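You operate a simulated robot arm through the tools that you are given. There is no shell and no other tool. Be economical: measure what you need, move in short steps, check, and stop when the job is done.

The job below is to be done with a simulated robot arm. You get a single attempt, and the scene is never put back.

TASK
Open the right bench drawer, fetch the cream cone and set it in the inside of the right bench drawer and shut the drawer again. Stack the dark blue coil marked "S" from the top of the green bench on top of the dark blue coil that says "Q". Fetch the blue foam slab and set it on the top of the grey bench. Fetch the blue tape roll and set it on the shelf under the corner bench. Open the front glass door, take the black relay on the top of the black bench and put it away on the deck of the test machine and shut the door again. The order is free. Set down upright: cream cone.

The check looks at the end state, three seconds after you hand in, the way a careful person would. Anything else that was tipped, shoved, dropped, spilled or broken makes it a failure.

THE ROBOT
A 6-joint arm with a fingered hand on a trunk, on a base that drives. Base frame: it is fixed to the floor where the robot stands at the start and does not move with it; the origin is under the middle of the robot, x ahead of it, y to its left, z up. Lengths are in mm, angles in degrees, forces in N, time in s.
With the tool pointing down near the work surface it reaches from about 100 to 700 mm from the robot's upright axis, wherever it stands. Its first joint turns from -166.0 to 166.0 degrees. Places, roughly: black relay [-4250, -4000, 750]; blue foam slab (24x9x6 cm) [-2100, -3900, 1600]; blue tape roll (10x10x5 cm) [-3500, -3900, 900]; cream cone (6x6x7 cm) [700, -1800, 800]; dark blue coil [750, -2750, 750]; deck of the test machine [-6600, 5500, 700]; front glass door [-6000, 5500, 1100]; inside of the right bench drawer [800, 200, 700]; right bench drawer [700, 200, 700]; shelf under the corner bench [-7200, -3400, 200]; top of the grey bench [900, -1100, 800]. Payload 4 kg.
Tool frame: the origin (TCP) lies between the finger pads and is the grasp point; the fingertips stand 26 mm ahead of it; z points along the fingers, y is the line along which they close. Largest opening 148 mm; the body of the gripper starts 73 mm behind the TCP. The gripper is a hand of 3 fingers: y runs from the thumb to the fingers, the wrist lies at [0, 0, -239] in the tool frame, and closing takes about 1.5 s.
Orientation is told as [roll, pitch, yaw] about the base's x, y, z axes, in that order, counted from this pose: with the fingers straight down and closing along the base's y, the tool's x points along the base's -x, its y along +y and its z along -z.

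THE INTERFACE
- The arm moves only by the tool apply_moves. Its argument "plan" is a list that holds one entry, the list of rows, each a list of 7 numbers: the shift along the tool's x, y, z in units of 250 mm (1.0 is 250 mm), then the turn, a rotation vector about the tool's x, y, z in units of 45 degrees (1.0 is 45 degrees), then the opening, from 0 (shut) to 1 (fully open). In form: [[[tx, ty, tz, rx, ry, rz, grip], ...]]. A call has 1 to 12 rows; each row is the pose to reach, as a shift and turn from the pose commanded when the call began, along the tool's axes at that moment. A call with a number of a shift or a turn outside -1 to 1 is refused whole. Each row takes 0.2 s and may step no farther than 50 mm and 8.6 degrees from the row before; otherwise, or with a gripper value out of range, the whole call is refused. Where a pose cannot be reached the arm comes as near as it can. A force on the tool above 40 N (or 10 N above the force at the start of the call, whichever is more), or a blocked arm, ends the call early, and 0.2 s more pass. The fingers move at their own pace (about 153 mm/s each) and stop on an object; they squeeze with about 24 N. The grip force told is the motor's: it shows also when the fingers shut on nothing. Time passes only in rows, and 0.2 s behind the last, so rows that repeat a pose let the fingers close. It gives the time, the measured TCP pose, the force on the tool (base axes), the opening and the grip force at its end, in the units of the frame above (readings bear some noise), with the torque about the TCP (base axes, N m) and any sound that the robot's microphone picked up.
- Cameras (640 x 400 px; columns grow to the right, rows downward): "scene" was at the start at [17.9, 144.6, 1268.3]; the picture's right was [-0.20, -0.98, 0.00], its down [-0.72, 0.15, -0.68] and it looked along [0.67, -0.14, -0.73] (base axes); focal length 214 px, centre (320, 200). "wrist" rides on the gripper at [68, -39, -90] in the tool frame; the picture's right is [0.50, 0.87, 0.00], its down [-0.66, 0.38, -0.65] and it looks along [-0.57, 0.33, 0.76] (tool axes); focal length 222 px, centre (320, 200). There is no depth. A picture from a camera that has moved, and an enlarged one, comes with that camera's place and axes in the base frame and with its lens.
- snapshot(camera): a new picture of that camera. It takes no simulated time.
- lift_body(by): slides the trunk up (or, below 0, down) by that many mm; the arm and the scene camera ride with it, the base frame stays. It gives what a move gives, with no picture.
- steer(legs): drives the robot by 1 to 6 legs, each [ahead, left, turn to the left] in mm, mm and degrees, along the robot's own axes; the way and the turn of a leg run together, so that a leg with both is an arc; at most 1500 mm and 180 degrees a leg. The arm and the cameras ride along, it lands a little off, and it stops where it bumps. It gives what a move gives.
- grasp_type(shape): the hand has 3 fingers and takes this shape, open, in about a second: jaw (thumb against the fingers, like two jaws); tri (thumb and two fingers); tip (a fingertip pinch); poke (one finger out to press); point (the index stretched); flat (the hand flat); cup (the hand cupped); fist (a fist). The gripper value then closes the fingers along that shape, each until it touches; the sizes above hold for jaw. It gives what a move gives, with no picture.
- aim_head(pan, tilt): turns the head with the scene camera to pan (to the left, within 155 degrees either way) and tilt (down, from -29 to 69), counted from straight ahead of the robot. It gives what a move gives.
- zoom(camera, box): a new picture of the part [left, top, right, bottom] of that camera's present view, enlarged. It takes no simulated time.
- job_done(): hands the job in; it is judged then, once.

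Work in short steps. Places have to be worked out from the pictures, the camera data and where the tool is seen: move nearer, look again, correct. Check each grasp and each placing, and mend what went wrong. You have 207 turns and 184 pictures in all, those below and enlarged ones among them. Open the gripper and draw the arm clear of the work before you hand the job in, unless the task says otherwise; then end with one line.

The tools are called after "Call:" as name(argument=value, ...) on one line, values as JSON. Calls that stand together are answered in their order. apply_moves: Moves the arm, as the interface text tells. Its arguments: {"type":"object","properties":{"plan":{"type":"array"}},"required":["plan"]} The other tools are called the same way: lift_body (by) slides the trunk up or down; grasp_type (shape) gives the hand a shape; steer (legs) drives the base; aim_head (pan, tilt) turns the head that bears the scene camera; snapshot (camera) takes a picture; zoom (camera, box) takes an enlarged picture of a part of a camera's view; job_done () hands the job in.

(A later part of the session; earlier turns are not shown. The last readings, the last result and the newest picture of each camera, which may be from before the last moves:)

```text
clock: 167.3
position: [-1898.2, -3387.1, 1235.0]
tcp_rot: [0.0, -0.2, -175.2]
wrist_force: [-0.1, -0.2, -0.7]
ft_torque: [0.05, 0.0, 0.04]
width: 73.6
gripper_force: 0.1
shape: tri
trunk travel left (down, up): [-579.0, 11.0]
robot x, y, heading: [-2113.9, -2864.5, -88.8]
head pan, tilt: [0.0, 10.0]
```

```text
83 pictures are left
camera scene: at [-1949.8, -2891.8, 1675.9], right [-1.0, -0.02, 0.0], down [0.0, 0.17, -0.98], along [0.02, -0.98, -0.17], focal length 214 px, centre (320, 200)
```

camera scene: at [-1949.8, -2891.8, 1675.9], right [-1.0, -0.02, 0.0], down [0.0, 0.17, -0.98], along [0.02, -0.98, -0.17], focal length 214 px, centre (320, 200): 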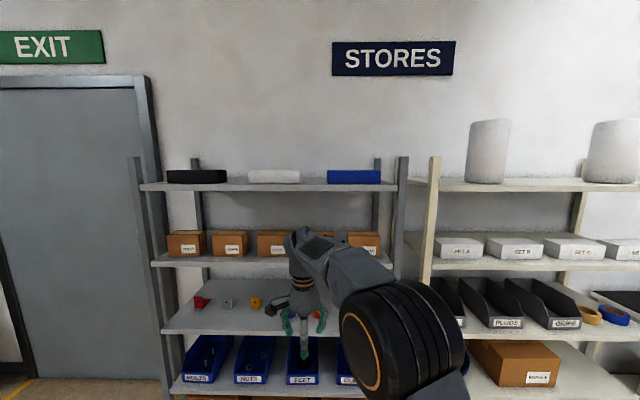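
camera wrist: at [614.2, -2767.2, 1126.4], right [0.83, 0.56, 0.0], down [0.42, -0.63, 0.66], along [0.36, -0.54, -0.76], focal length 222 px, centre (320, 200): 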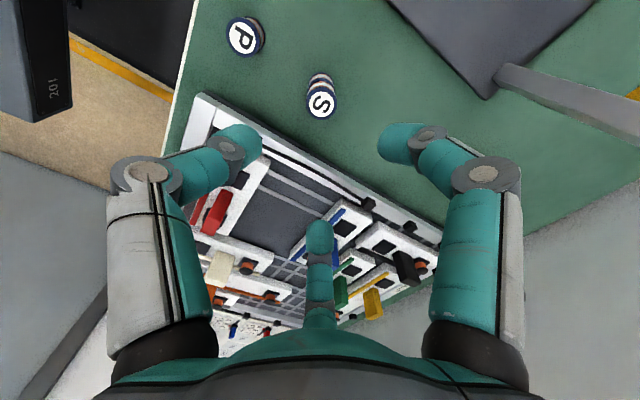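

The blue slab lies on the top shelf near (-2083,-3850), about z 1580–1640, long side along x. I test how high the down-pointing hand can go, here in free space.

Call:
apply_moves(plan=[[[-0.08, -0.05, -0.12, 0, 0, 0, 1], [-0.16, -0.1, -0.24, 0, 0, 0, 1], [-0.24, -0.15, -0.36, 0, 0, 0, 1], [-0.32, -0.2, -0.48, 0, 0, 0, 1], [-0.4, -0.25, -0.6, 0, 0, 0, 1], [-0.48, -0.3, -0.72, 0, 0, 0, 1], [-0.56, -0.3, -0.84, 0, 0, 0, 1], [-0.6, -0.3, -0.98, 0, 0, 0, 1]]])

```text
clock: 169.2
position: [-2055.1, -3316.0, 1459.2]
tcp_rot: [0.4, -0.1, -175.1]
wrist_force: [-0.5, 0.8, 0.7]
ft_torque: [0.01, -0.01, 0.04]
width: 147.9
gripper_force: 0.1
shape: tri
out of reach, approached as far as the arm can: row 8
trunk travel left (down, up): [-579.0, 11.0]
robot x, y, heading: [-2112.8, -2862.0, -88.8]
head pan, tilt: [0.0, 10.0]
```

The hand pointing down tops out near z 1460, so the slab must be handled with the hand pointing forward. I pitch the hand up to point ahead (fingers uppermost), in two halves.

Call:
apply_moves(plan=[[[0, 0, 0.04, -0.18, 0, 0, 1], [0, 0, 0.04, -0.36, 0, 0, 1], [0, 0, 0.04, -0.54, 0, 0, 1], [0, 0, 0.04, -0.72, 0, 0, 1], [0, 0, 0.04, -0.9, 0, 0, 1], [0, 0, 0.04, -1, 0, 0, 1]]])

Call:
apply_moves(plan=[[[0, 0, 0, -0.18, 0, 0, 1], [0, 0, 0, -0.36, 0, 0, 1], [0, 0, 0, -0.54, 0, 0, 1], [0, 0, 0, -0.72, 0, 0, 1], [0, 0, 0, -0.9, 0, 0, 1], [0, 0, 0, -1, 0, 0, 1]]])

```text
clock: 170.6
position: [-2054.7, -3315.8, 1447.8]
tcp_rot: [45.3, 0.0, -175.2]
wrist_force: [-0.3, -0.1, -0.7]
ft_torque: [-0.01, 0.01, -0.02]
width: 147.9
gripper_force: 0.0
shape: tri
trunk travel left (down, up): [-579.0, 11.0]
robot x, y, heading: [-2114.8, -2865.6, -88.7]
head pan, tilt: [0.0, 10.0]
```

```text
clock: 171.9
position: [-2066.0, -3317.9, 1446.9]
tcp_rot: [86.0, -0.2, -177.9]
wrist_force: [0.7, 0.2, -0.1]
ft_torque: [-0.03, 0.01, -0.03]
width: 147.8
gripper_force: 0.1
shape: tri
out of reach, approached as far as the arm can: row 5, 6
trunk travel left (down, up): [-579.0, 11.0]
robot x, y, heading: [-2113.7, -2863.1, -89.1]
head pan, tilt: [0.0, 10.0]
```

The forward-pointing pose works. I raise the hand to z≈1600 and straighten it, then look.

Call:
apply_moves(plan=[[[0, 0.12, 0, -0.02, 0, 0, 1], [0, 0.24, 0, -0.05, 0, 0, 1], [0, 0.36, 0, -0.08, -0.02, 0, 1], [0, 0.48, 0, -0.08, -0.04, 0, 1], [0, 0.62, 0, -0.08, -0.04, 0, 1]]])

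Call:
aim_head(pan=0, tilt=5)

Call:
snapshot(camera="scene")

Call:
snapshot(camera="wrist")

```text
clock: 173.2
position: [-2064.0, -3328.9, 1602.5]
tcp_rot: [89.8, -0.7, -179.6]
wrist_force: [-0.2, -0.1, -0.4]
ft_torque: [-0.02, 0.01, 0.01]
width: 147.9
gripper_force: 0.0
shape: tri
trunk travel left (down, up): [-579.0, 11.0]
robot x, y, heading: [-2112.4, -2861.3, -88.6]
head pan, tilt: [0.0, 10.0]
```

```text
clock: 173.8
position: [-2063.0, -3327.9, 1601.5]
tcp_rot: [89.7, -0.7, -179.6]
wrist_force: [0.2, 0.1, -0.4]
ft_torque: [0.0, -0.02, 0.0]
width: 148.0
gripper_force: 0.0
shape: tri
trunk travel left (down, up): [-579.0, 11.0]
robot x, y, heading: [-2110.0, -2862.3, -88.9]
head pan, tilt: [0.0, 5.0]
```

```text
82 pictures are left
camera scene: at [-1949.8, -2890.5, 1684.0], right [-1.0, -0.02, 0.0], down [0.0, 0.09, -1.0], along [0.02, -1.0, -0.09], focal length 214 px, centre (320, 200)
```

scene: 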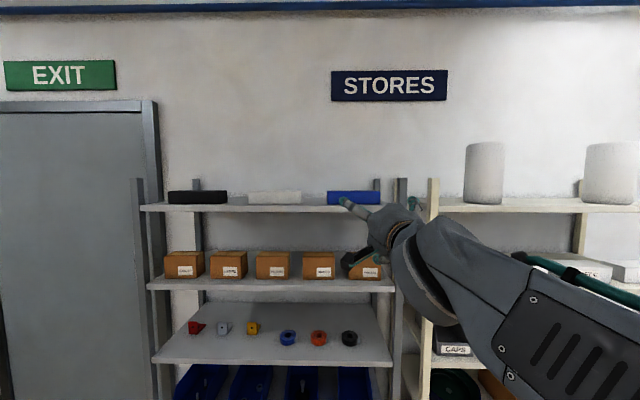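

```text
81 pictures are left
camera wrist: at [-1998.2, -3237.7, 1563.1], right [0.51, 0.0, 0.86], down [-0.66, 0.65, 0.39], along [-0.56, -0.76, 0.33], focal length 222 px, centre (320, 200)
```

wrist: 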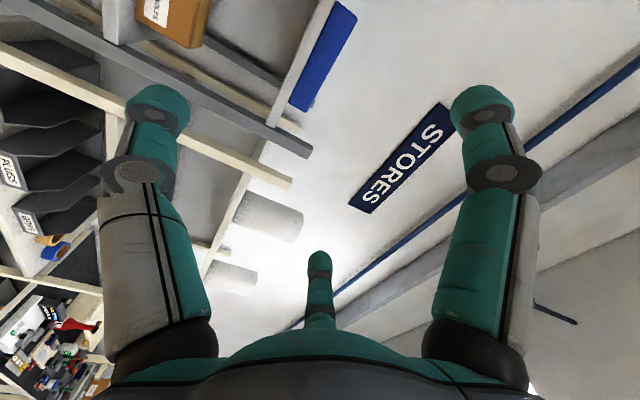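

Slab spans x≈−2202…−1962, z≈1578–1642. I zoom to see how far it sits behind the shelf's front edge.

Call:
zoom(camera="scene", box=[300, 175, 420, 230])

Call:
zoom(camera="wrist", box=[230, 0, 390, 140])

```text
5.33 times, centred on (360, 202) of scene
camera zoom: at [-1949.8, -2890.5, 1684.0], right [-1.0, -0.02, 0.0], down [0.0, 0.09, -1.0], along [0.02, -1.0, -0.09], focal length 1144 px, centre (107, 187)
```

zoom: 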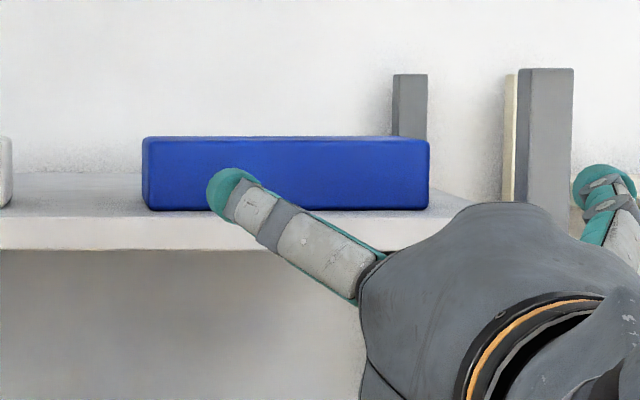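

```text
2.86 times, centred on (310, 70) of wrist
camera zoom: at [-1998.2, -3237.7, 1563.1], right [0.51, 0.0, 0.86], down [-0.66, 0.65, 0.39], along [-0.56, -0.76, 0.33], focal length 635 px, centre (349, 571)
```

zoom: 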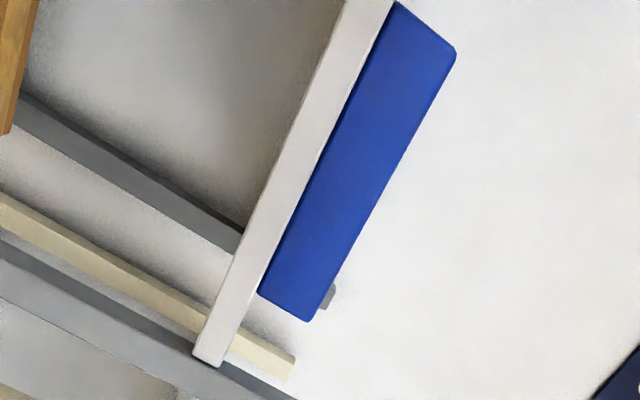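

The slab's front is ~50 mm behind the shelf edge (y≈−3793); board 26 mm thick. Plan: fingers over the slab, thumb under the board, clamp and draw the slab out until the thumb meets the slab. I drive nearer first.

Call:
steer(legs=[[0, -8, -1.1], [430, 0, 0]])

Call:
snapshot(camera="wrist")

Call:
snapshot(camera="scene")

```text
clock: 176.8
position: [-2079.3, -3762.5, 1601.6]
tcp_rot: [89.7, -0.7, 179.5]
wrist_force: [-0.2, -0.2, -0.4]
ft_torque: [-0.02, -0.03, 0.0]
width: 147.7
gripper_force: 0.1
shape: tri
trunk travel left (down, up): [-579.0, 11.0]
robot x, y, heading: [-2117.5, -3292.9, -89.9]
head pan, tilt: [0.0, 5.0]
```

```text
78 pictures are left
camera wrist: at [-2012.0, -3674.0, 1563.1], right [0.51, -0.01, 0.86], down [-0.64, 0.66, 0.39], along [-0.57, -0.75, 0.33], focal length 222 px, centre (320, 200)
```

wrist: 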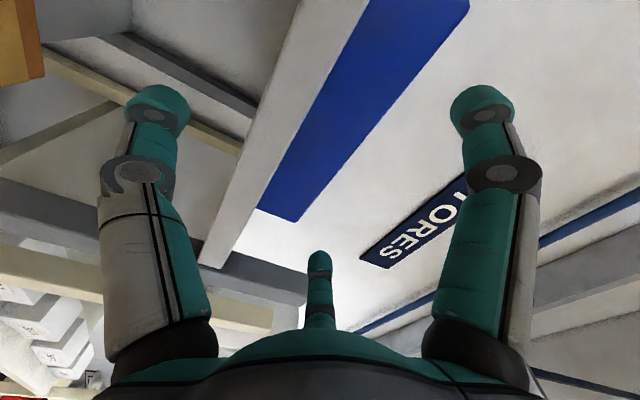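

```text
77 pictures are left
camera scene: at [-1957.4, -3327.7, 1684.0], right [-1.0, 0.0, 0.0], down [0.0, 0.09, -1.0], along [0.0, -1.0, -0.09], focal length 214 px, centre (320, 200)
```

scene: 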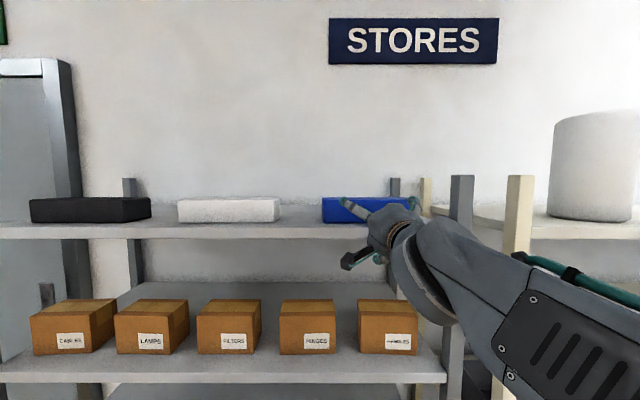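

Edge ≈ −3800, slab front ≈ −3852. I go ahead 92 mm, watching force, then check how far the fingers lie over the slab.

Call:
steer(legs=[[92, 0, 0]])

Call:
zoom(camera="scene", box=[300, 170, 440, 290])

Call:
snapshot(camera="wrist")

```text
clock: 177.9
position: [-2079.9, -3855.0, 1602.1]
tcp_rot: [89.7, -0.7, 179.4]
wrist_force: [-0.9, 1.8, -1.2]
ft_torque: [0.0, 0.01, -0.01]
width: 147.9
gripper_force: 0.0
shape: tri
trunk travel left (down, up): [-579.0, 11.0]
robot x, y, heading: [-2116.5, -3386.5, -90.1]
head pan, tilt: [0.0, 5.0]
```

```text
3.33 times, centred on (370, 230) of scene
camera zoom: at [-1957.2, -3419.7, 1684.1], right [-1.0, 0.0, 0.0], down [0.0, 0.09, -1.0], along [0.0, -1.0, -0.09], focal length 715 px, centre (153, 100)
```

zoom: 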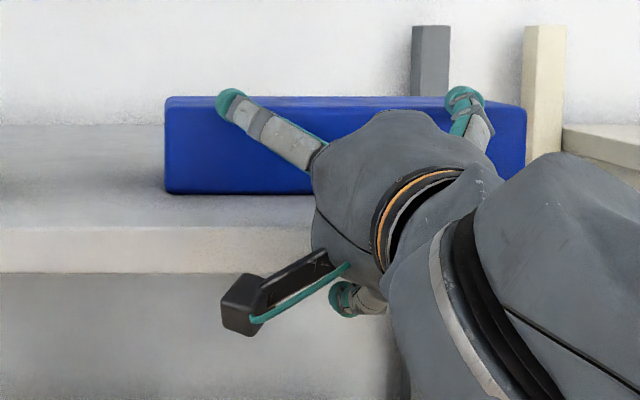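

```text
75 pictures are left
camera wrist: at [-2012.0, -3766.0, 1563.3], right [0.51, -0.01, 0.86], down [-0.64, 0.66, 0.39], along [-0.57, -0.75, 0.33], focal length 222 px, centre (320, 200)
```

wrist: 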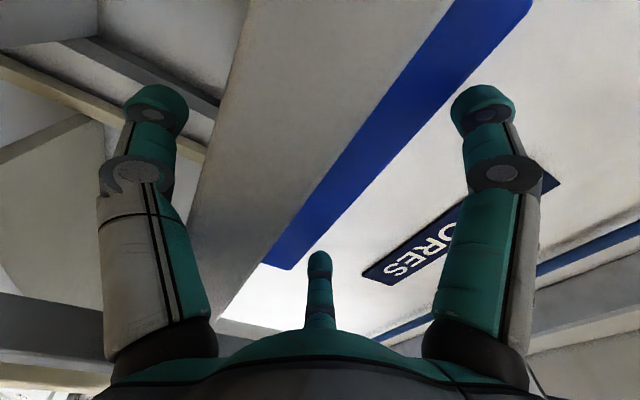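

The fingers stand at +42 and the thumb at −86 from the hand's axis, so at this height the fingertips face the slab's top edge. I back off 60, raise 19 mm, and check the levels at that height.

Call:
apply_moves(plan=[[[0, 0, -0.12, 0, 0, 0, 1], [0, 0.04, -0.24, 0, 0, 0, 1], [0, 0.078, -0.24, 0, 0, 0, 1]]])

Call:
zoom(camera="scene", box=[300, 170, 440, 290])

```text
clock: 178.7
position: [-2078.2, -3796.0, 1620.6]
tcp_rot: [89.7, -0.7, 179.4]
wrist_force: [0.7, -0.2, -0.1]
ft_torque: [0.0, 0.02, 0.04]
width: 148.2
gripper_force: 0.1
shape: tri
trunk travel left (down, up): [-579.0, 11.0]
robot x, y, heading: [-2119.4, -3387.2, -89.8]
head pan, tilt: [0.0, 5.0]
```

```text
3.33 times, centred on (370, 230) of scene
camera zoom: at [-1957.1, -3420.1, 1684.0], right [-1.0, 0.0, 0.0], down [0.0, 0.09, -1.0], along [0.0, -1.0, -0.09], focal length 715 px, centre (153, 100)
```

zoom: 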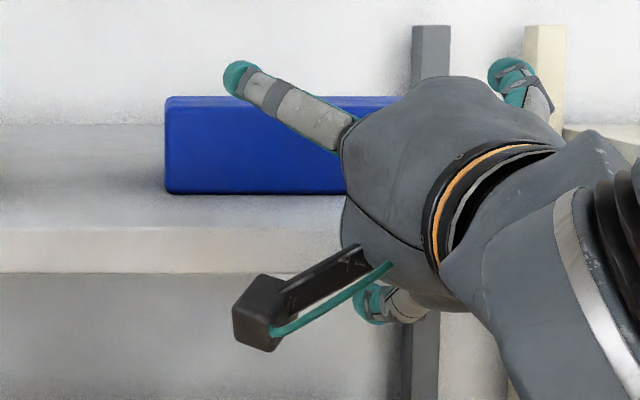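

My earlier advance pushed the slab back ~45 mm: its front is now near −3890, edge −3808. I change method: closed fingers, hand tilted slightly down, press on the slab's top and draw it forward. First raise, close, tilt and reach over.

Call:
apply_moves(plan=[[[0, 0.1, 0, 0, 0, 0, 0], [0, 0.2, 0, 0, 0, 0, 0], [0, 0.3, 0, 0.08, 0, 0, 0], [0, 0.32, 0.05, 0.16, 0, 0, 0], [0, 0.32, 0.15, 0.24, 0, 0, 0], [0, 0.32, 0.25, 0.33, 0, 0, 0], [0, 0.32, 0.35, 0.4, 0, 0, 0], [0, 0.32, 0.45, 0.4, 0, 0, 0]]])

Call:
zoom(camera="scene", box=[300, 150, 440, 270])

Call:
snapshot(camera="wrist")

```text
clock: 180.5
position: [-2077.8, -3911.2, 1702.0]
tcp_rot: [71.7, -0.7, 179.3]
wrist_force: [-0.3, 0.4, -0.4]
ft_torque: [0.02, 0.0, -0.01]
width: 58.2
gripper_force: 23.5
shape: tri
trunk travel left (down, up): [-579.0, 11.0]
robot x, y, heading: [-2114.8, -3388.4, -89.9]
head pan, tilt: [0.0, 5.0]
```

```text
3.33 times, centred on (370, 210) of scene
camera zoom: at [-1957.1, -3420.6, 1684.0], right [-1.0, 0.0, 0.0], down [0.0, 0.09, -1.0], along [0.0, -1.0, -0.09], focal length 715 px, centre (153, 167)
```

zoom: 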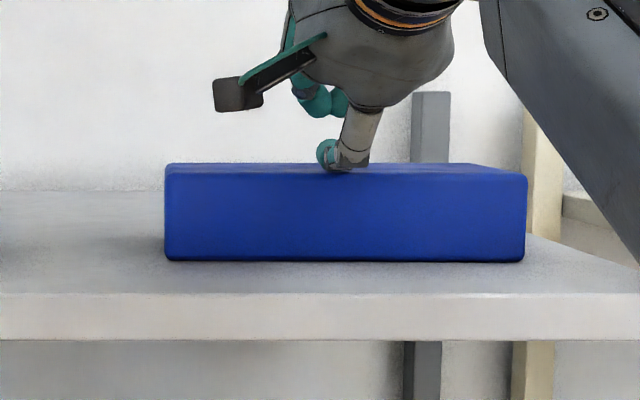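

```text
72 pictures are left
camera wrist: at [-2011.0, -3812.5, 1693.0], right [0.51, -0.28, 0.82], down [-0.64, 0.51, 0.57], along [-0.57, -0.81, 0.08], focal length 222 px, centre (320, 200)
```

wrist: 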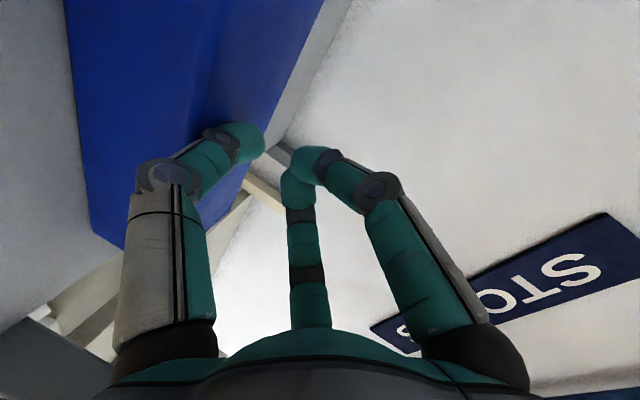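

The thumb already rests on the slab's top. I press down a few mm and pull back 40 mm to see whether the slab follows.

Call:
apply_moves(plan=[[[0, -0.01, 0, 0, 0, 0, 0], [0, -0.03, 0, 0, 0, 0, 0]]])

Call:
zoom(camera="scene", box=[300, 150, 440, 270])

```text
clock: 181.1
position: [-2077.6, -3905.1, 1695.9]
tcp_rot: [71.9, -0.8, 179.4]
wrist_force: [-0.5, 1.1, 11.3]
ft_torque: [0.11, 0.04, 0.01]
width: 57.4
gripper_force: 24.4
shape: tri
trunk travel left (down, up): [-579.0, 11.0]
robot x, y, heading: [-2116.2, -3387.7, -89.8]
head pan, tilt: [0.0, 5.0]
```

```text
3.33 times, centred on (370, 210) of scene
camera zoom: at [-1957.3, -3419.3, 1684.3], right [-1.0, 0.0, 0.0], down [0.0, 0.09, -1.0], along [0.0, -1.0, -0.09], focal length 715 px, centre (153, 167)
```

zoom: 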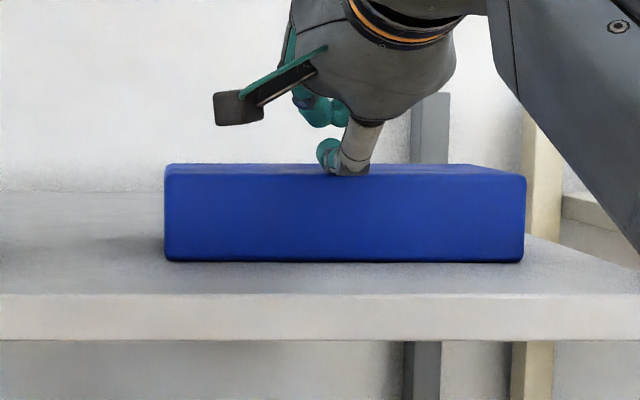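

Pressing with 11 N. I drive back 40 mm.

Call:
steer(legs=[[-40, 0, 0]])

Call:
zoom(camera="scene", box=[300, 150, 440, 270])

```text
clock: 182.0
position: [-2078.2, -3865.1, 1694.1]
tcp_rot: [71.8, -0.6, 179.4]
wrist_force: [0.4, -0.6, 0.0]
ft_torque: [-0.03, 0.01, 0.0]
width: 58.1
gripper_force: 24.2
shape: tri
trunk travel left (down, up): [-579.0, 11.0]
robot x, y, heading: [-2116.4, -3349.5, -90.2]
head pan, tilt: [0.0, 5.0]
```

```text
3.33 times, centred on (370, 210) of scene
camera zoom: at [-1957.3, -3378.7, 1684.0], right [-1.0, 0.0, 0.0], down [0.0, 0.09, -1.0], along [0.0, -1.0, -0.09], focal length 715 px, centre (153, 167)
```

zoom: 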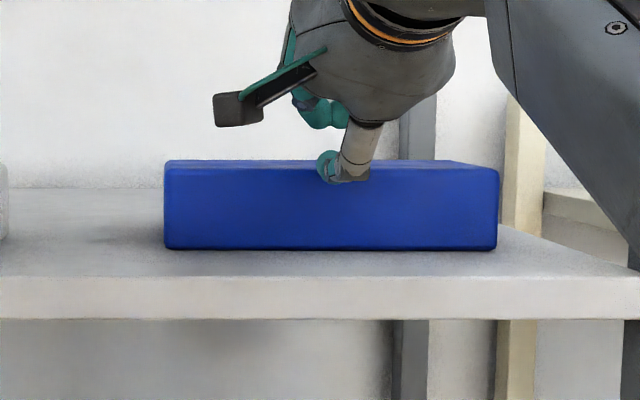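

The thumb slipped off the front edge without moving the slab. I try once more properly: rise, close the fist fully, go further over the slab, and press harder.

Call:
apply_moves(plan=[[[0, 0.1, 0.0, 0, 0, 0, 0], [0, 0.2, 0.0, 0, 0, 0, 0], [0, 0.22, 0.0, 0, 0, 0, 0], [0, 0.22, 0.0, 0, 0, 0, 0], [0, 0.22, 0.0, 0, 0, 0, 0]]])

Call:
steer(legs=[[110, 0, 0]])

Call:
zoom(camera="scene", box=[300, 150, 440, 270])

Call:
snapshot(camera="wrist")

```text
clock: 183.2
position: [-2076.2, -3879.1, 1735.5]
tcp_rot: [71.7, -0.7, 179.3]
wrist_force: [0.0, -0.7, -0.1]
ft_torque: [0.01, 0.01, 0.01]
width: 58.2
gripper_force: 23.9
shape: tri
out of reach, approached as far as the arm can: row 2, 3, 4, 5
trunk travel left (down, up): [-579.0, 11.0]
robot x, y, heading: [-2117.9, -3346.7, -89.8]
head pan, tilt: [0.0, 5.0]
```

```text
clock: 184.4
position: [-2074.4, -3992.2, 1735.1]
tcp_rot: [71.6, -0.7, 179.4]
wrist_force: [0.0, -0.9, -0.2]
ft_torque: [0.04, 0.0, -0.01]
width: 58.2
gripper_force: 24.1
shape: tri
trunk travel left (down, up): [-579.0, 11.0]
robot x, y, heading: [-2115.2, -3457.4, -89.9]
head pan, tilt: [0.0, 5.0]
```

```text
3.33 times, centred on (370, 210) of scene
camera zoom: at [-1956.9, -3492.0, 1684.0], right [-1.0, 0.0, 0.0], down [0.0, 0.09, -1.0], along [0.0, -1.0, -0.09], focal length 715 px, centre (153, 167)
```

zoom: 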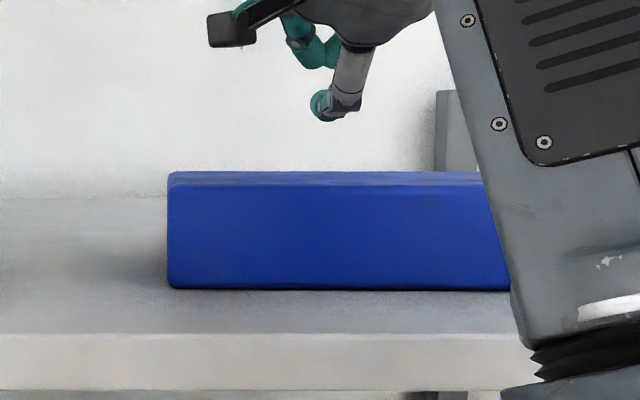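

```text
68 pictures are left
camera wrist: at [-2007.9, -3894.5, 1727.1], right [0.51, -0.28, 0.82], down [-0.64, 0.51, 0.57], along [-0.57, -0.82, 0.08], focal length 222 px, centre (320, 200)
```

wrist: 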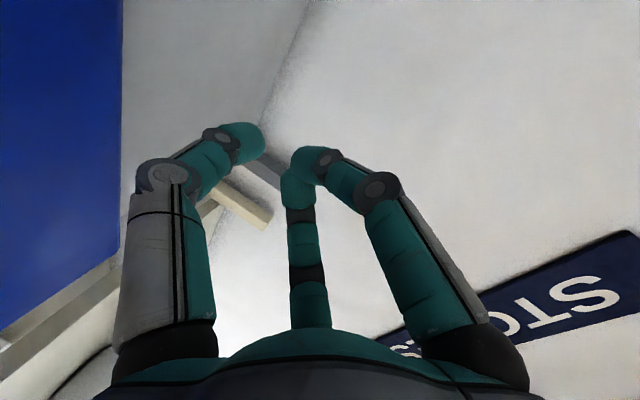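

The fist leaves the thumb as a knuckle hook below: its knuckle is at about (−2074,−3947,1685), and there is free shelf behind the slab. I'll reach 60 mm further, drop the knuckle behind the slab's rear edge and pull.

Call:
apply_moves(plan=[[[0, -0.0836, 0.0276, 0, 0, 0, 0], [0, -0.05, 0.13, 0, 0, 0, 0], [0, -0.008, 0.256, 0, 0, 0, 0], [0, -0.008, 0.256, 0, 0, 0, 0]]])

Call:
snapshot(camera="wrist")

```text
clock: 185.4
position: [-2076.4, -4048.0, 1710.9]
tcp_rot: [71.8, -0.7, 179.4]
wrist_force: [0.5, 0.7, 0.0]
ft_torque: [0.03, -0.01, 0.0]
width: 58.2
gripper_force: 24.0
shape: tri
trunk travel left (down, up): [-579.0, 11.0]
robot x, y, heading: [-2120.8, -3456.4, -89.8]
head pan, tilt: [0.0, 5.0]
```

```text
67 pictures are left
camera wrist: at [-2008.3, -3951.1, 1702.9], right [0.51, -0.28, 0.82], down [-0.64, 0.51, 0.57], along [-0.57, -0.81, 0.08], focal length 222 px, centre (320, 200)
```

wrist: 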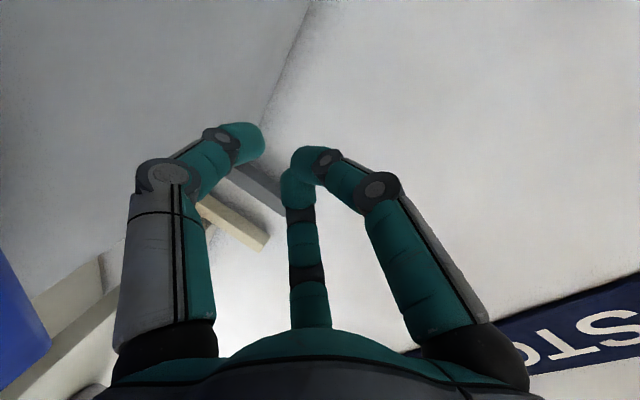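

The knuckle is clear behind the slab. I lower 30 mm.

Call:
apply_moves(plan=[[[0, -0.04, 0.013, 0, 0, 0, 0], [0, -0.08, 0.026, 0, 0, 0, 0], [0, -0.114, 0.038, 0, 0, 0, 0]]])

Call:
steer(legs=[[-50, 0, 0]])

Call:
zoom(camera="scene", box=[300, 150, 440, 270])

```text
clock: 186.2
position: [-2077.5, -4049.2, 1683.0]
tcp_rot: [71.7, -0.8, 179.4]
wrist_force: [0.7, 1.1, -0.5]
ft_torque: [-0.01, 0.0, -0.02]
width: 58.1
gripper_force: 24.4
shape: tri
trunk travel left (down, up): [-579.0, 11.0]
robot x, y, heading: [-2118.5, -3457.2, -90.0]
head pan, tilt: [0.0, 5.0]
```

```text
clock: 187.1
position: [-2076.9, -3999.8, 1683.8]
tcp_rot: [71.8, -0.7, 179.4]
wrist_force: [0.7, 0.1, 0.6]
ft_torque: [0.06, 0.01, -0.02]
width: 58.3
gripper_force: 24.1
shape: tri
trunk travel left (down, up): [-579.0, 11.0]
robot x, y, heading: [-2119.1, -3408.2, -90.0]
head pan, tilt: [0.0, 5.0]
```

```text
3.33 times, centred on (370, 210) of scene
camera zoom: at [-1957.1, -3439.4, 1684.1], right [-1.0, 0.0, 0.0], down [0.0, 0.09, -1.0], along [0.0, -1.0, -0.09], focal length 715 px, centre (153, 167)
```

zoom: 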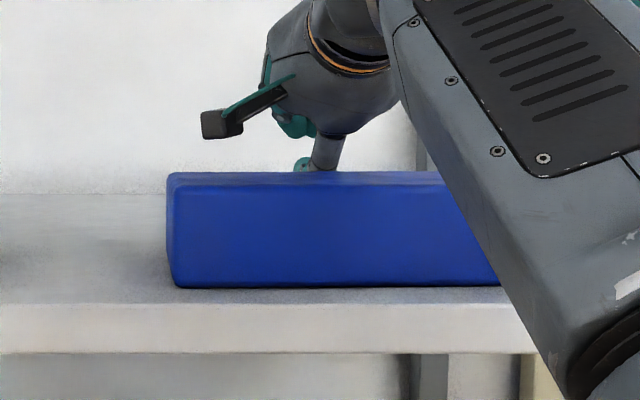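

The slab follows the hook: its front is now about −3847, edge −3810. I pull 70 mm more for a ~33 mm overhang.

Call:
steer(legs=[[-68, 0, 0]])

Call:
zoom(camera="scene", box=[300, 150, 440, 270])

```text
clock: 188.1
position: [-2076.6, -3929.5, 1685.0]
tcp_rot: [71.8, -0.7, 179.5]
wrist_force: [0.1, 1.2, 0.6]
ft_torque: [0.0, 0.01, 0.03]
width: 58.5
gripper_force: 23.9
shape: tri
trunk travel left (down, up): [-579.0, 11.0]
robot x, y, heading: [-2119.5, -3341.1, -90.0]
head pan, tilt: [0.0, 5.0]
```

```text
3.33 times, centred on (370, 210) of scene
camera zoom: at [-1957.3, -3370.8, 1684.1], right [-1.0, 0.0, 0.0], down [0.0, 0.09, -1.0], along [0.0, -1.0, -0.09], focal length 715 px, centre (153, 167)
```

zoom: 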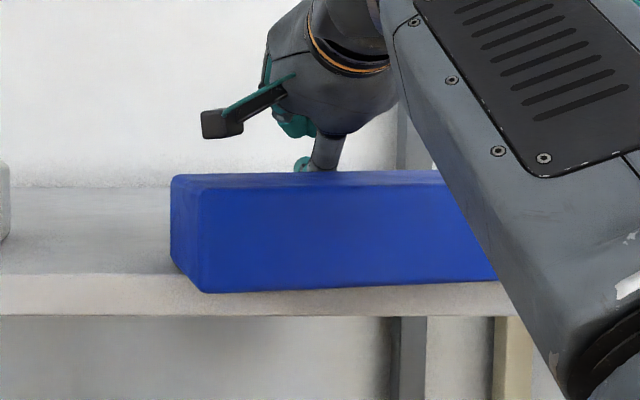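

The slab now overhangs the edge by ~22–42 mm (slightly turned). I raise the hook clear, back off, then open the hand and level it at z 1621.

Call:
apply_moves(plan=[[[0, 0.06, -0.02, 0, 0, 0, 0], [0, 0.1, -0.033, 0, 0, 0, 0], [0, 0.13, -0.042, 0, 0, 0, 0]]])

Call:
steer(legs=[[-240, 0, 0]])

Call:
apply_moves(plan=[[[0, -0.1, 0, -0.1, 0, 0, 1], [0, -0.2, 0, -0.2, 0, 0, 1], [0, -0.3, 0, -0.3, 0, 0, 1], [0, -0.385, 0.1, -0.4, 0, 0, 1], [0, -0.385, 0.1, -0.4, 0, 0, 1]]])

Call:
zoom(camera="scene", box=[290, 150, 450, 270])

```text
clock: 188.9
position: [-2074.4, -3929.1, 1711.7]
tcp_rot: [71.7, -0.6, 179.4]
wrist_force: [-0.4, -0.7, 0.0]
ft_torque: [0.01, 0.01, 0.03]
width: 58.2
gripper_force: 24.5
shape: tri
out of reach, approached as far as the arm can: row 3
trunk travel left (down, up): [-579.0, 11.0]
robot x, y, heading: [-2120.9, -3340.8, -89.9]
head pan, tilt: [0.0, 5.0]
```

```text
clock: 190.7
position: [-2074.1, -3688.3, 1713.0]
tcp_rot: [71.8, -0.5, 179.5]
wrist_force: [0.4, 0.3, -0.4]
ft_torque: [-0.01, -0.01, 0.0]
width: 58.2
gripper_force: 24.0
shape: tri
trunk travel left (down, up): [-579.0, 11.0]
robot x, y, heading: [-2121.2, -3099.2, -89.6]
head pan, tilt: [0.0, 5.0]
```

```text
clock: 191.9
position: [-2075.9, -3684.5, 1612.3]
tcp_rot: [89.8, -0.7, 179.6]
wrist_force: [0.9, -0.4, -0.3]
ft_torque: [-0.02, -0.01, 0.03]
width: 148.1
gripper_force: 0.0
shape: tri
trunk travel left (down, up): [-579.0, 11.0]
robot x, y, heading: [-2118.0, -3098.2, -89.7]
head pan, tilt: [0.0, 5.0]
```

```text
3.33 times, centred on (370, 210) of scene
camera zoom: at [-1958.1, -3133.2, 1684.0], right [-1.0, 0.0, 0.0], down [0.0, 0.09, -1.0], along [0.0, -1.0, -0.09], focal length 715 px, centre (153, 167)
```

zoom: 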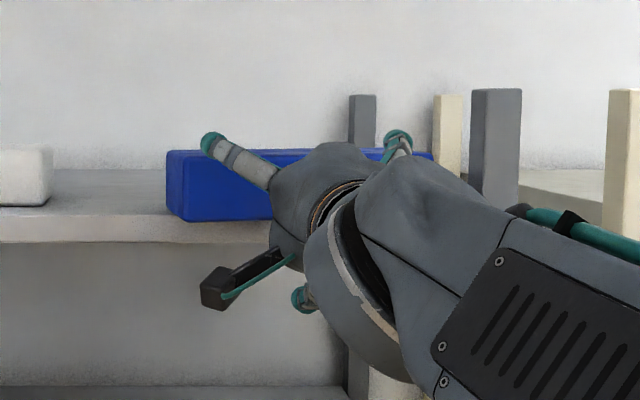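

Hand open and level. I raise 9 mm, yaw 7° to match the slab, and drive 92 ahead and 22 right so the tips straddle the overhanging part.

Call:
apply_moves(plan=[[[0, 0.036, 0, 0, 0.08, 0, 1], [0, 0.036, 0, 0, 0.151, 0, 1]]])

Call:
steer(legs=[[40, -22, 0], [50, 0, 0]])

Call:
zoom(camera="scene", box=[290, 150, 450, 270])

Call:
snapshot(camera="wrist")

```text
clock: 192.5
position: [-2075.5, -3684.0, 1611.0]
tcp_rot: [88.3, -0.7, -177.8]
wrist_force: [-0.2, 0.0, 0.5]
ft_torque: [0.04, -0.03, -0.04]
width: 147.7
gripper_force: 0.1
shape: tri
out of reach, approached as far as the arm can: row 1, 2
trunk travel left (down, up): [-579.0, 11.0]
robot x, y, heading: [-2118.2, -3099.2, -89.8]
head pan, tilt: [0.0, 5.0]
```

```text
clock: 193.9
position: [-2097.0, -3775.2, 1612.1]
tcp_rot: [88.2, -0.6, -177.9]
wrist_force: [0.3, -0.9, 0.2]
ft_torque: [-0.01, 0.0, -0.01]
width: 147.8
gripper_force: 0.1
shape: tri
trunk travel left (down, up): [-579.0, 11.0]
robot x, y, heading: [-2140.2, -3190.0, -89.3]
head pan, tilt: [0.0, 5.0]
```

```text
3.33 times, centred on (370, 210) of scene
camera zoom: at [-1979.8, -3224.2, 1684.0], right [-1.0, 0.0, 0.0], down [0.0, 0.09, -1.0], along [0.0, -1.0, -0.09], focal length 715 px, centre (153, 167)
```

zoom: 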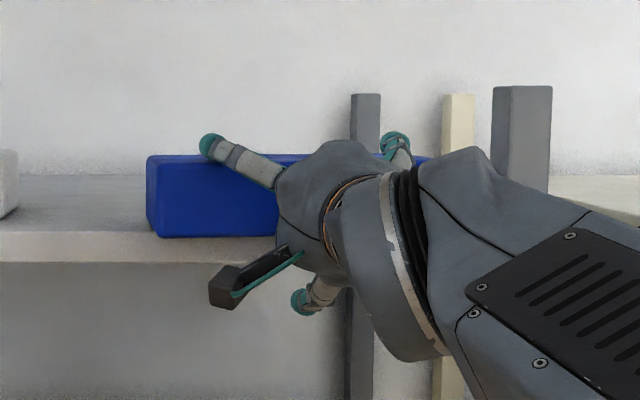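

```text
62 pictures are left
camera wrist: at [-2034.9, -3681.2, 1574.9], right [0.51, -0.01, 0.86], down [-0.68, 0.62, 0.41], along [-0.53, -0.79, 0.31], focal length 222 px, centre (320, 200)
```

wrist: 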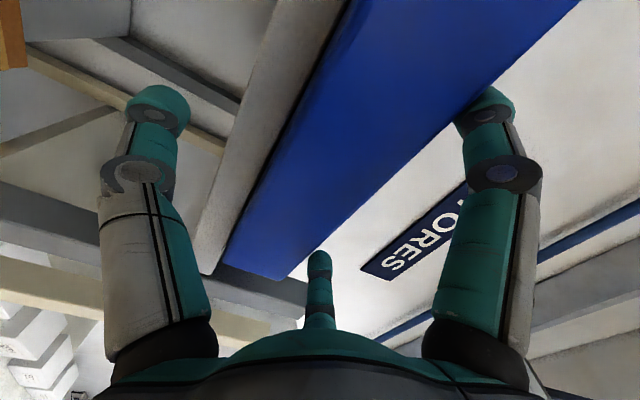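

The fingertips already lie over the slab's top edge and the thumb is beneath. I close.

Call:
apply_moves(plan=[[[0, 0, 0, 0, 0, 0, 0.5], [0, 0, 0, 0, 0, 0, 0.3], [0, 0, 0, 0, 0, 0, 0], [0, 0, 0, 0, 0, 0, 0], [0, 0, 0, 0, 0, 0, 0], [0, 0, 0, 0, 0, 0, 0], [0, 0, 0, 0, 0, 0, 0], [0, 0, 0, 0, 0, 0, 0]]])

Call:
snapshot(camera="wrist")

Call:
zoom(camera="scene", box=[290, 150, 450, 270])

```text
clock: 195.7
position: [-2097.8, -3771.9, 1612.3]
tcp_rot: [88.4, -0.7, -177.8]
wrist_force: [0.1, 3.4, 12.6]
ft_torque: [-0.37, 0.0, 0.0]
width: 54.2
gripper_force: 24.4
shape: tri
trunk travel left (down, up): [-579.0, 11.0]
robot x, y, heading: [-2141.3, -3192.8, -89.6]
head pan, tilt: [0.0, 5.0]
```

```text
61 pictures are left
camera wrist: at [-2035.0, -3678.4, 1576.1], right [0.51, 0.0, 0.86], down [-0.68, 0.62, 0.4], along [-0.53, -0.79, 0.31], focal length 222 px, centre (320, 200)
```

wrist: 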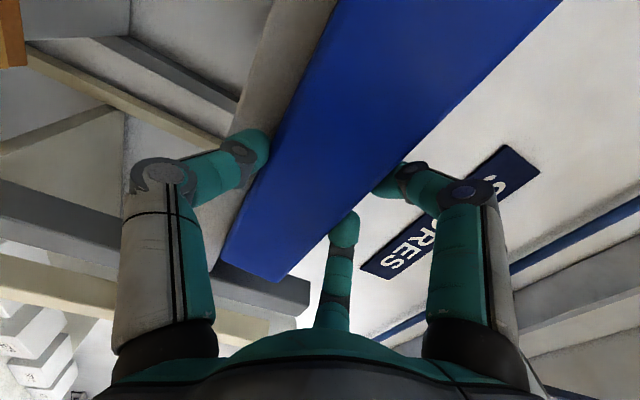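

```text
3.33 times, centred on (370, 210) of scene
camera zoom: at [-1979.9, -3221.4, 1684.1], right [-1.0, 0.0, 0.0], down [0.0, 0.09, -1.0], along [0.0, -1.0, -0.09], focal length 715 px, centre (153, 167)
```

zoom: 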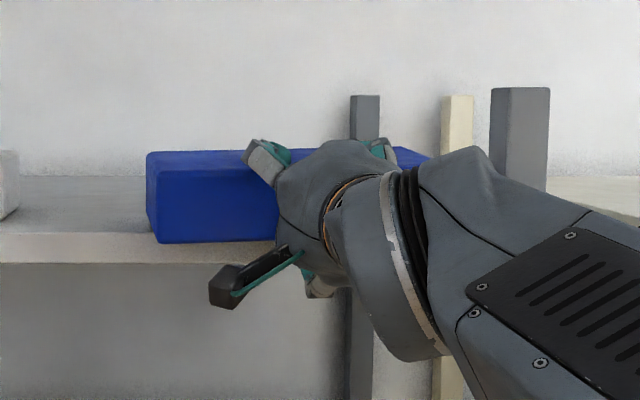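

Held between fingers on top and thumb below (54 mm, 24 N). I draw it out 50 mm and check it follows.

Call:
steer(legs=[[-50, 0, 0]])

Call:
snapshot(camera="wrist")

Call:
zoom(camera="scene", box=[290, 150, 450, 270])

```text
clock: 196.7
position: [-2096.2, -3723.8, 1611.9]
tcp_rot: [88.2, -0.8, -177.8]
wrist_force: [0.2, 1.1, -1.1]
ft_torque: [0.02, 0.02, 0.0]
width: 52.0
gripper_force: 24.2
shape: tri
trunk travel left (down, up): [-579.0, 11.0]
robot x, y, heading: [-2140.8, -3144.3, -89.6]
head pan, tilt: [0.0, 5.0]
```

```text
59 pictures are left
camera wrist: at [-2035.3, -3628.8, 1575.4], right [0.51, -0.01, 0.86], down [-0.67, 0.62, 0.41], along [-0.53, -0.79, 0.31], focal length 222 px, centre (320, 200)
```

wrist: 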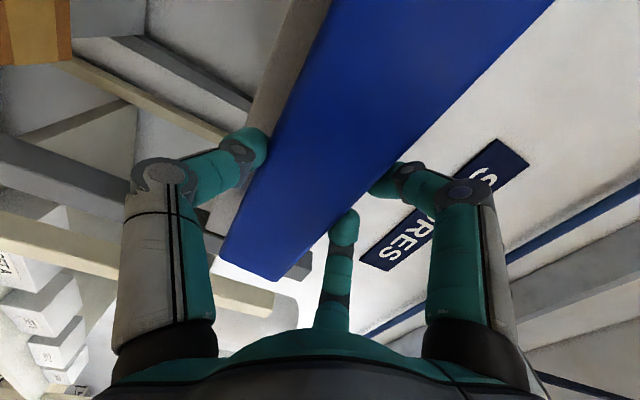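

```text
3.33 times, centred on (370, 210) of scene
camera zoom: at [-1980.1, -3171.7, 1684.1], right [-1.0, 0.0, 0.0], down [0.0, 0.09, -1.0], along [0.0, -1.0, -0.09], focal length 715 px, centre (153, 167)
```

zoom: 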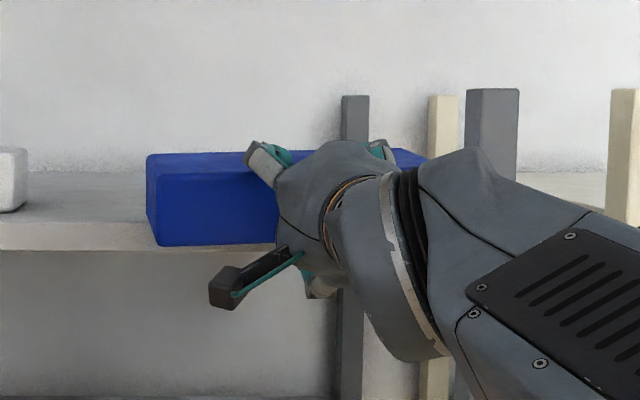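

It follows, level. I draw it fully off the shelf.

Call:
steer(legs=[[-60, 0, 0], [-240, 0, 0]])

Call:
snapshot(camera="scene")

```text
clock: 199.0
position: [-2098.9, -3419.1, 1611.3]
tcp_rot: [88.3, -0.5, -177.7]
wrist_force: [0.2, 0.5, 0.4]
ft_torque: [0.03, 0.01, -0.02]
width: 51.8
gripper_force: 24.5
shape: tri
trunk travel left (down, up): [-579.0, 11.0]
robot x, y, heading: [-2140.5, -2837.5, -89.6]
head pan, tilt: [0.0, 5.0]
```

```text
57 pictures are left
camera scene: at [-1981.6, -2868.9, 1684.1], right [-1.0, -0.01, 0.0], down [0.0, 0.09, -1.0], along [0.01, -1.0, -0.09], focal length 214 px, centre (320, 200)
```

scene: 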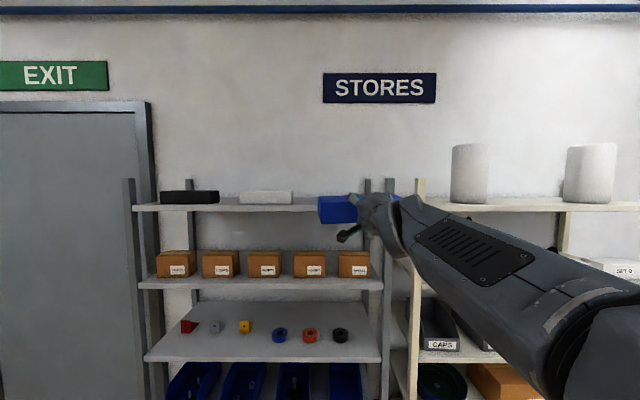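

The slab is safely held. I lower the trunk and arm to carry height, turn to face the benches, and drive to the grey bench near y −800, where the top is free.

Call:
lift_body(by=-350)

Call:
apply_moves(plan=[[[0, -0.15, -0.05, 0, 0, 0, 0], [0, -0.3, -0.1, 0, 0, 0, 0], [0, -0.45, -0.1, 0, 0, 0, 0], [0, -0.6, -0.1, 0, 0, 0, 0], [0, -0.75, -0.1, 0, 0, 0, 0], [0, -0.9, -0.1, 0, 0, 0, 0], [0, -1, -0.1, 0, 0, 0, 0]]])

Call:
steer(legs=[[0, 0, 89.6], [1450, 0, 0], [0, 1000, 0], [0, 1020, 0]])

Call:
aim_head(pan=0, tilt=40)

Call:
snapshot(camera="scene")

```text
clock: 202.4
position: [-2098.0, -3420.0, 1261.7]
tcp_rot: [88.2, -0.7, -177.7]
wrist_force: [0.5, 0.0, -0.5]
ft_torque: [0.02, 0.04, 0.01]
width: 51.9
gripper_force: 24.3
shape: tri
trunk travel left (down, up): [-229.0, 361.0]
robot x, y, heading: [-2144.4, -2841.0, -89.8]
head pan, tilt: [0.0, 5.0]
```

```text
clock: 204.0
position: [-2066.9, -3378.8, 1034.7]
tcp_rot: [87.6, -0.7, -178.7]
wrist_force: [0.0, 0.5, -1.4]
ft_torque: [0.02, -0.03, -0.01]
width: 51.5
gripper_force: 23.8
shape: tri
out of reach, approached as far as the arm can: row 4, 5, 6, 7
trunk travel left (down, up): [-229.0, 361.0]
robot x, y, heading: [-2142.6, -2839.0, -89.7]
head pan, tilt: [0.0, 5.0]
```

```text
clock: 224.7
position: [-114.8, -768.9, 1034.2]
tcp_rot: [87.6, -0.7, -90.9]
wrist_force: [0.4, -0.6, 1.1]
ft_torque: [0.01, 0.0, -0.01]
width: 51.5
gripper_force: 24.0
shape: tri
trunk travel left (down, up): [-229.0, 361.0]
robot x, y, heading: [-657.3, -826.8, -1.8]
head pan, tilt: [0.0, 5.0]
```

```text
clock: 225.7
position: [-114.2, -768.0, 1034.6]
tcp_rot: [87.6, -0.7, -90.9]
wrist_force: [0.6, -0.5, -0.7]
ft_torque: [0.0, 0.04, 0.02]
width: 51.7
gripper_force: 23.9
shape: tri
trunk travel left (down, up): [-229.0, 361.0]
robot x, y, heading: [-660.9, -818.3, -1.5]
head pan, tilt: [0.0, 40.0]
```

```text
56 pictures are left
camera scene: at [-627.4, -664.6, 1278.4], right [-0.03, -1.0, 0.0], down [-0.64, 0.02, -0.77], along [0.77, -0.02, -0.64], focal length 214 px, centre (320, 200)
```

scene: 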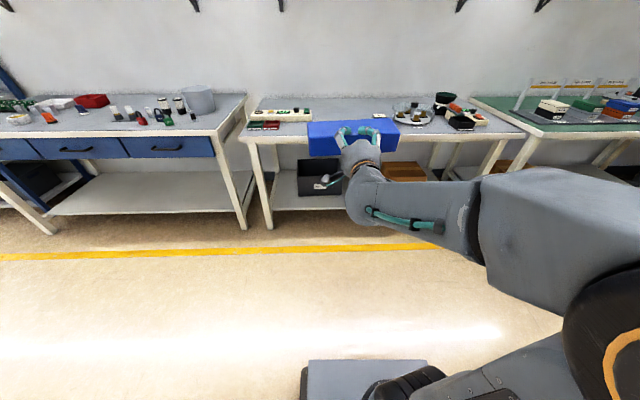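

The hand can't go lower by arm in this pose, but the trunk can. I square up, drive nearer and lower to 20 mm above bench level, still in front of the edge.

Call:
steer(legs=[[0, -96, 1.5], [350, 0, 0]])

Call:
lift_body(by=-165)

Call:
aim_head(pan=-5, tilt=30)

Call:
snapshot(camera="scene")

Call:
snapshot(camera="wrist")

```text
clock: 228.7
position: [231.7, -854.8, 1034.1]
tcp_rot: [87.6, -0.8, -89.6]
wrist_force: [-0.2, 0.2, 0.2]
ft_torque: [0.0, 0.01, -0.02]
width: 51.7
gripper_force: 24.2
shape: tri
trunk travel left (down, up): [-229.0, 361.0]
robot x, y, heading: [-306.4, -924.5, -0.5]
head pan, tilt: [0.0, 40.0]
```

```text
clock: 230.6
position: [230.3, -856.0, 869.4]
tcp_rot: [87.6, -0.7, -89.6]
wrist_force: [-0.3, 0.8, 0.6]
ft_torque: [0.0, 0.02, 0.0]
width: 51.3
gripper_force: 24.0
shape: tri
trunk travel left (down, up): [-64.0, 526.0]
robot x, y, heading: [-309.2, -922.9, -0.5]
head pan, tilt: [0.0, 40.0]
```

```text
clock: 231.3
position: [231.6, -855.6, 869.7]
tcp_rot: [87.6, -0.7, -89.6]
wrist_force: [-0.1, 0.0, 0.4]
ft_torque: [-0.04, 0.05, -0.01]
width: 51.4
gripper_force: 23.5
shape: tri
trunk travel left (down, up): [-64.0, 526.0]
robot x, y, heading: [-312.2, -924.8, -0.5]
head pan, tilt: [-5.0, 30.0]
```

```text
55 pictures are left
camera scene: at [-279.0, -770.2, 1128.6], right [-0.09, -1.0, 0.0], down [-0.5, 0.05, -0.87], along [0.86, -0.08, -0.5], focal length 214 px, centre (320, 200)
```

scene: 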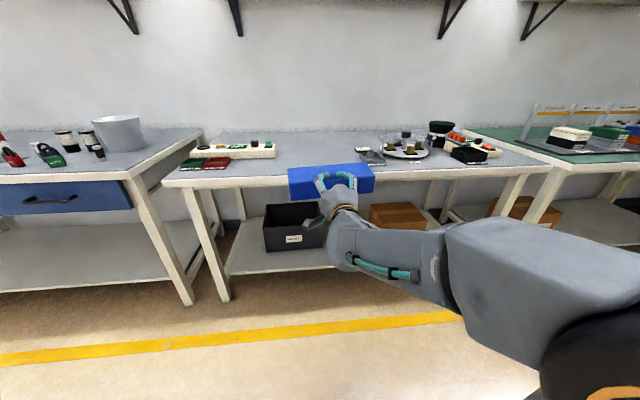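

```text
54 pictures are left
camera wrist: at [137.8, -788.5, 834.8], right [0.03, 0.51, 0.86], down [-0.63, -0.66, 0.41], along [0.77, -0.56, 0.3], focal length 222 px, centre (320, 200)
```

wrist: 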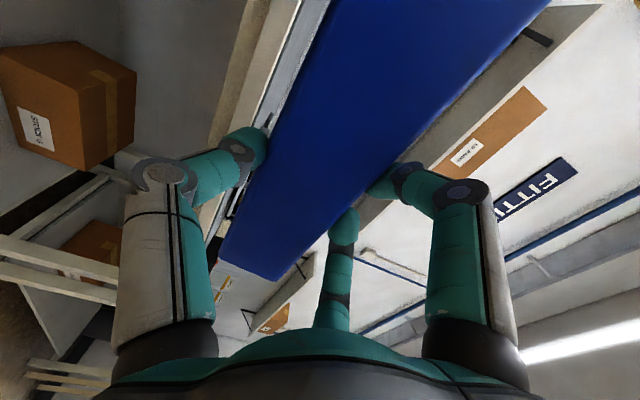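

Bench edge is near x 455. I lower to about 9 mm above bench level, go ahead 150, then creep until the thumb under the slab touches the bench edge.

Call:
lift_body(by=-18)

Call:
steer(legs=[[150, 0, 0.5]])

Call:
zoom(camera="scene", box=[220, 110, 420, 235])

```text
clock: 232.0
position: [231.6, -855.5, 851.9]
tcp_rot: [87.6, -0.7, -89.7]
wrist_force: [-0.1, -0.1, -0.2]
ft_torque: [0.01, 0.03, -0.02]
width: 51.3
gripper_force: 24.1
shape: tri
trunk travel left (down, up): [-46.0, 544.0]
robot x, y, heading: [-308.6, -924.0, -0.4]
head pan, tilt: [-5.0, 30.0]
```

```text
clock: 233.3
position: [380.5, -851.3, 851.8]
tcp_rot: [87.6, -0.8, -89.1]
wrist_force: [-0.8, 0.0, -0.6]
ft_torque: [-0.02, 0.01, -0.02]
width: 51.5
gripper_force: 23.7
shape: tri
trunk travel left (down, up): [-46.0, 544.0]
robot x, y, heading: [-162.1, -923.4, 0.0]
head pan, tilt: [-5.0, 30.0]
```

```text
3.20 times, centred on (320, 172) of scene
camera zoom: at [-130.5, -770.5, 1110.6], right [-0.09, -1.0, 0.0], down [-0.5, 0.04, -0.87], along [0.86, -0.07, -0.5], focal length 686 px, centre (320, 288)
```

zoom: 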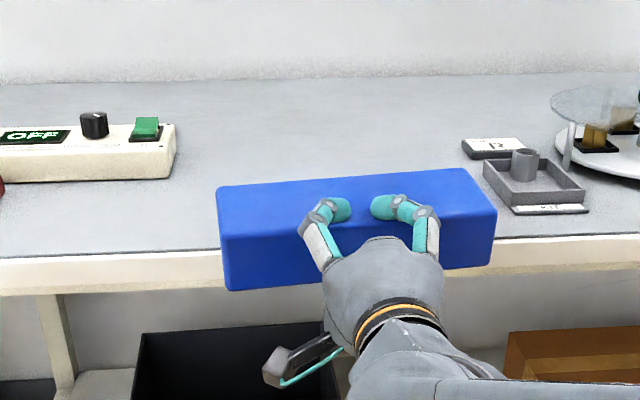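

I shift 30 mm left to stay clear of the tray, lower 7 mm, go ahead 40 and creep in 4 mm steps.

Call:
steer(legs=[[40, 30, 0]])

Call:
lift_body(by=-7)

Call:
apply_moves(plan=[[[0, 0, 0.016, 0, 0, 0, 0], [0, 0, 0.032, 0, 0, 0, 0], [0, 0, 0.048, 0, 0, 0, 0], [0, 0, 0.064, 0, 0, 0, 0], [0, 0, 0.08, 0, 0, 0, 0], [0, 0, 0.096, 0, 0, 0, 0], [0, 0, 0.112, 0, 0, 0, 0]]])

Call:
zoom(camera="scene", box=[220, 110, 420, 235])

```text
clock: 234.3
position: [420.8, -821.3, 851.5]
tcp_rot: [87.5, -0.8, -88.9]
wrist_force: [-0.6, -0.1, -0.9]
ft_torque: [0.03, 0.06, 0.04]
width: 51.4
gripper_force: 24.1
shape: tri
trunk travel left (down, up): [-46.0, 544.0]
robot x, y, heading: [-120.4, -894.0, -0.1]
head pan, tilt: [-5.0, 30.0]
```

```text
clock: 234.8
position: [421.3, -821.2, 845.0]
tcp_rot: [87.6, -0.7, -89.1]
wrist_force: [0.4, 0.1, -0.1]
ft_torque: [0.03, 0.01, 0.01]
width: 51.3
gripper_force: 24.1
shape: tri
trunk travel left (down, up): [-39.0, 551.0]
robot x, y, heading: [-121.3, -895.8, -0.0]
head pan, tilt: [-5.0, 30.0]
```

```text
clock: 236.4
position: [448.6, -818.2, 846.3]
tcp_rot: [87.4, -0.7, -89.5]
wrist_force: [0.1, 0.3, 0.1]
ft_torque: [0.0, 0.02, 0.01]
width: 51.6
gripper_force: 24.6
shape: tri
out of reach, approached as far as the arm can: row 7
trunk travel left (down, up): [-39.0, 551.0]
robot x, y, heading: [-119.6, -894.8, 0.3]
head pan, tilt: [-5.0, 30.0]
```

```text
3.20 times, centred on (320, 172) of scene
camera zoom: at [-90.1, -740.5, 1103.6], right [-0.09, -1.0, 0.0], down [-0.5, 0.04, -0.87], along [0.86, -0.08, -0.5], focal length 686 px, centre (320, 288)
```

zoom: 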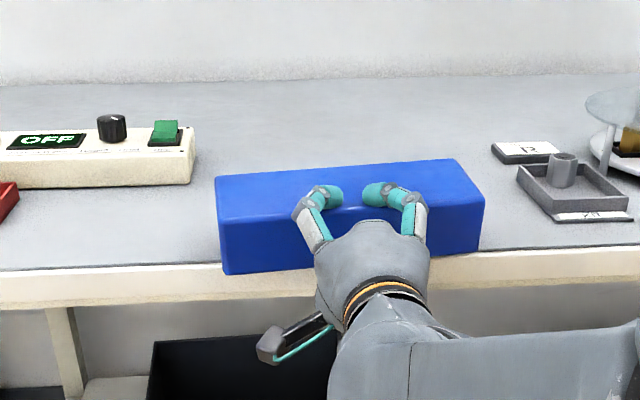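

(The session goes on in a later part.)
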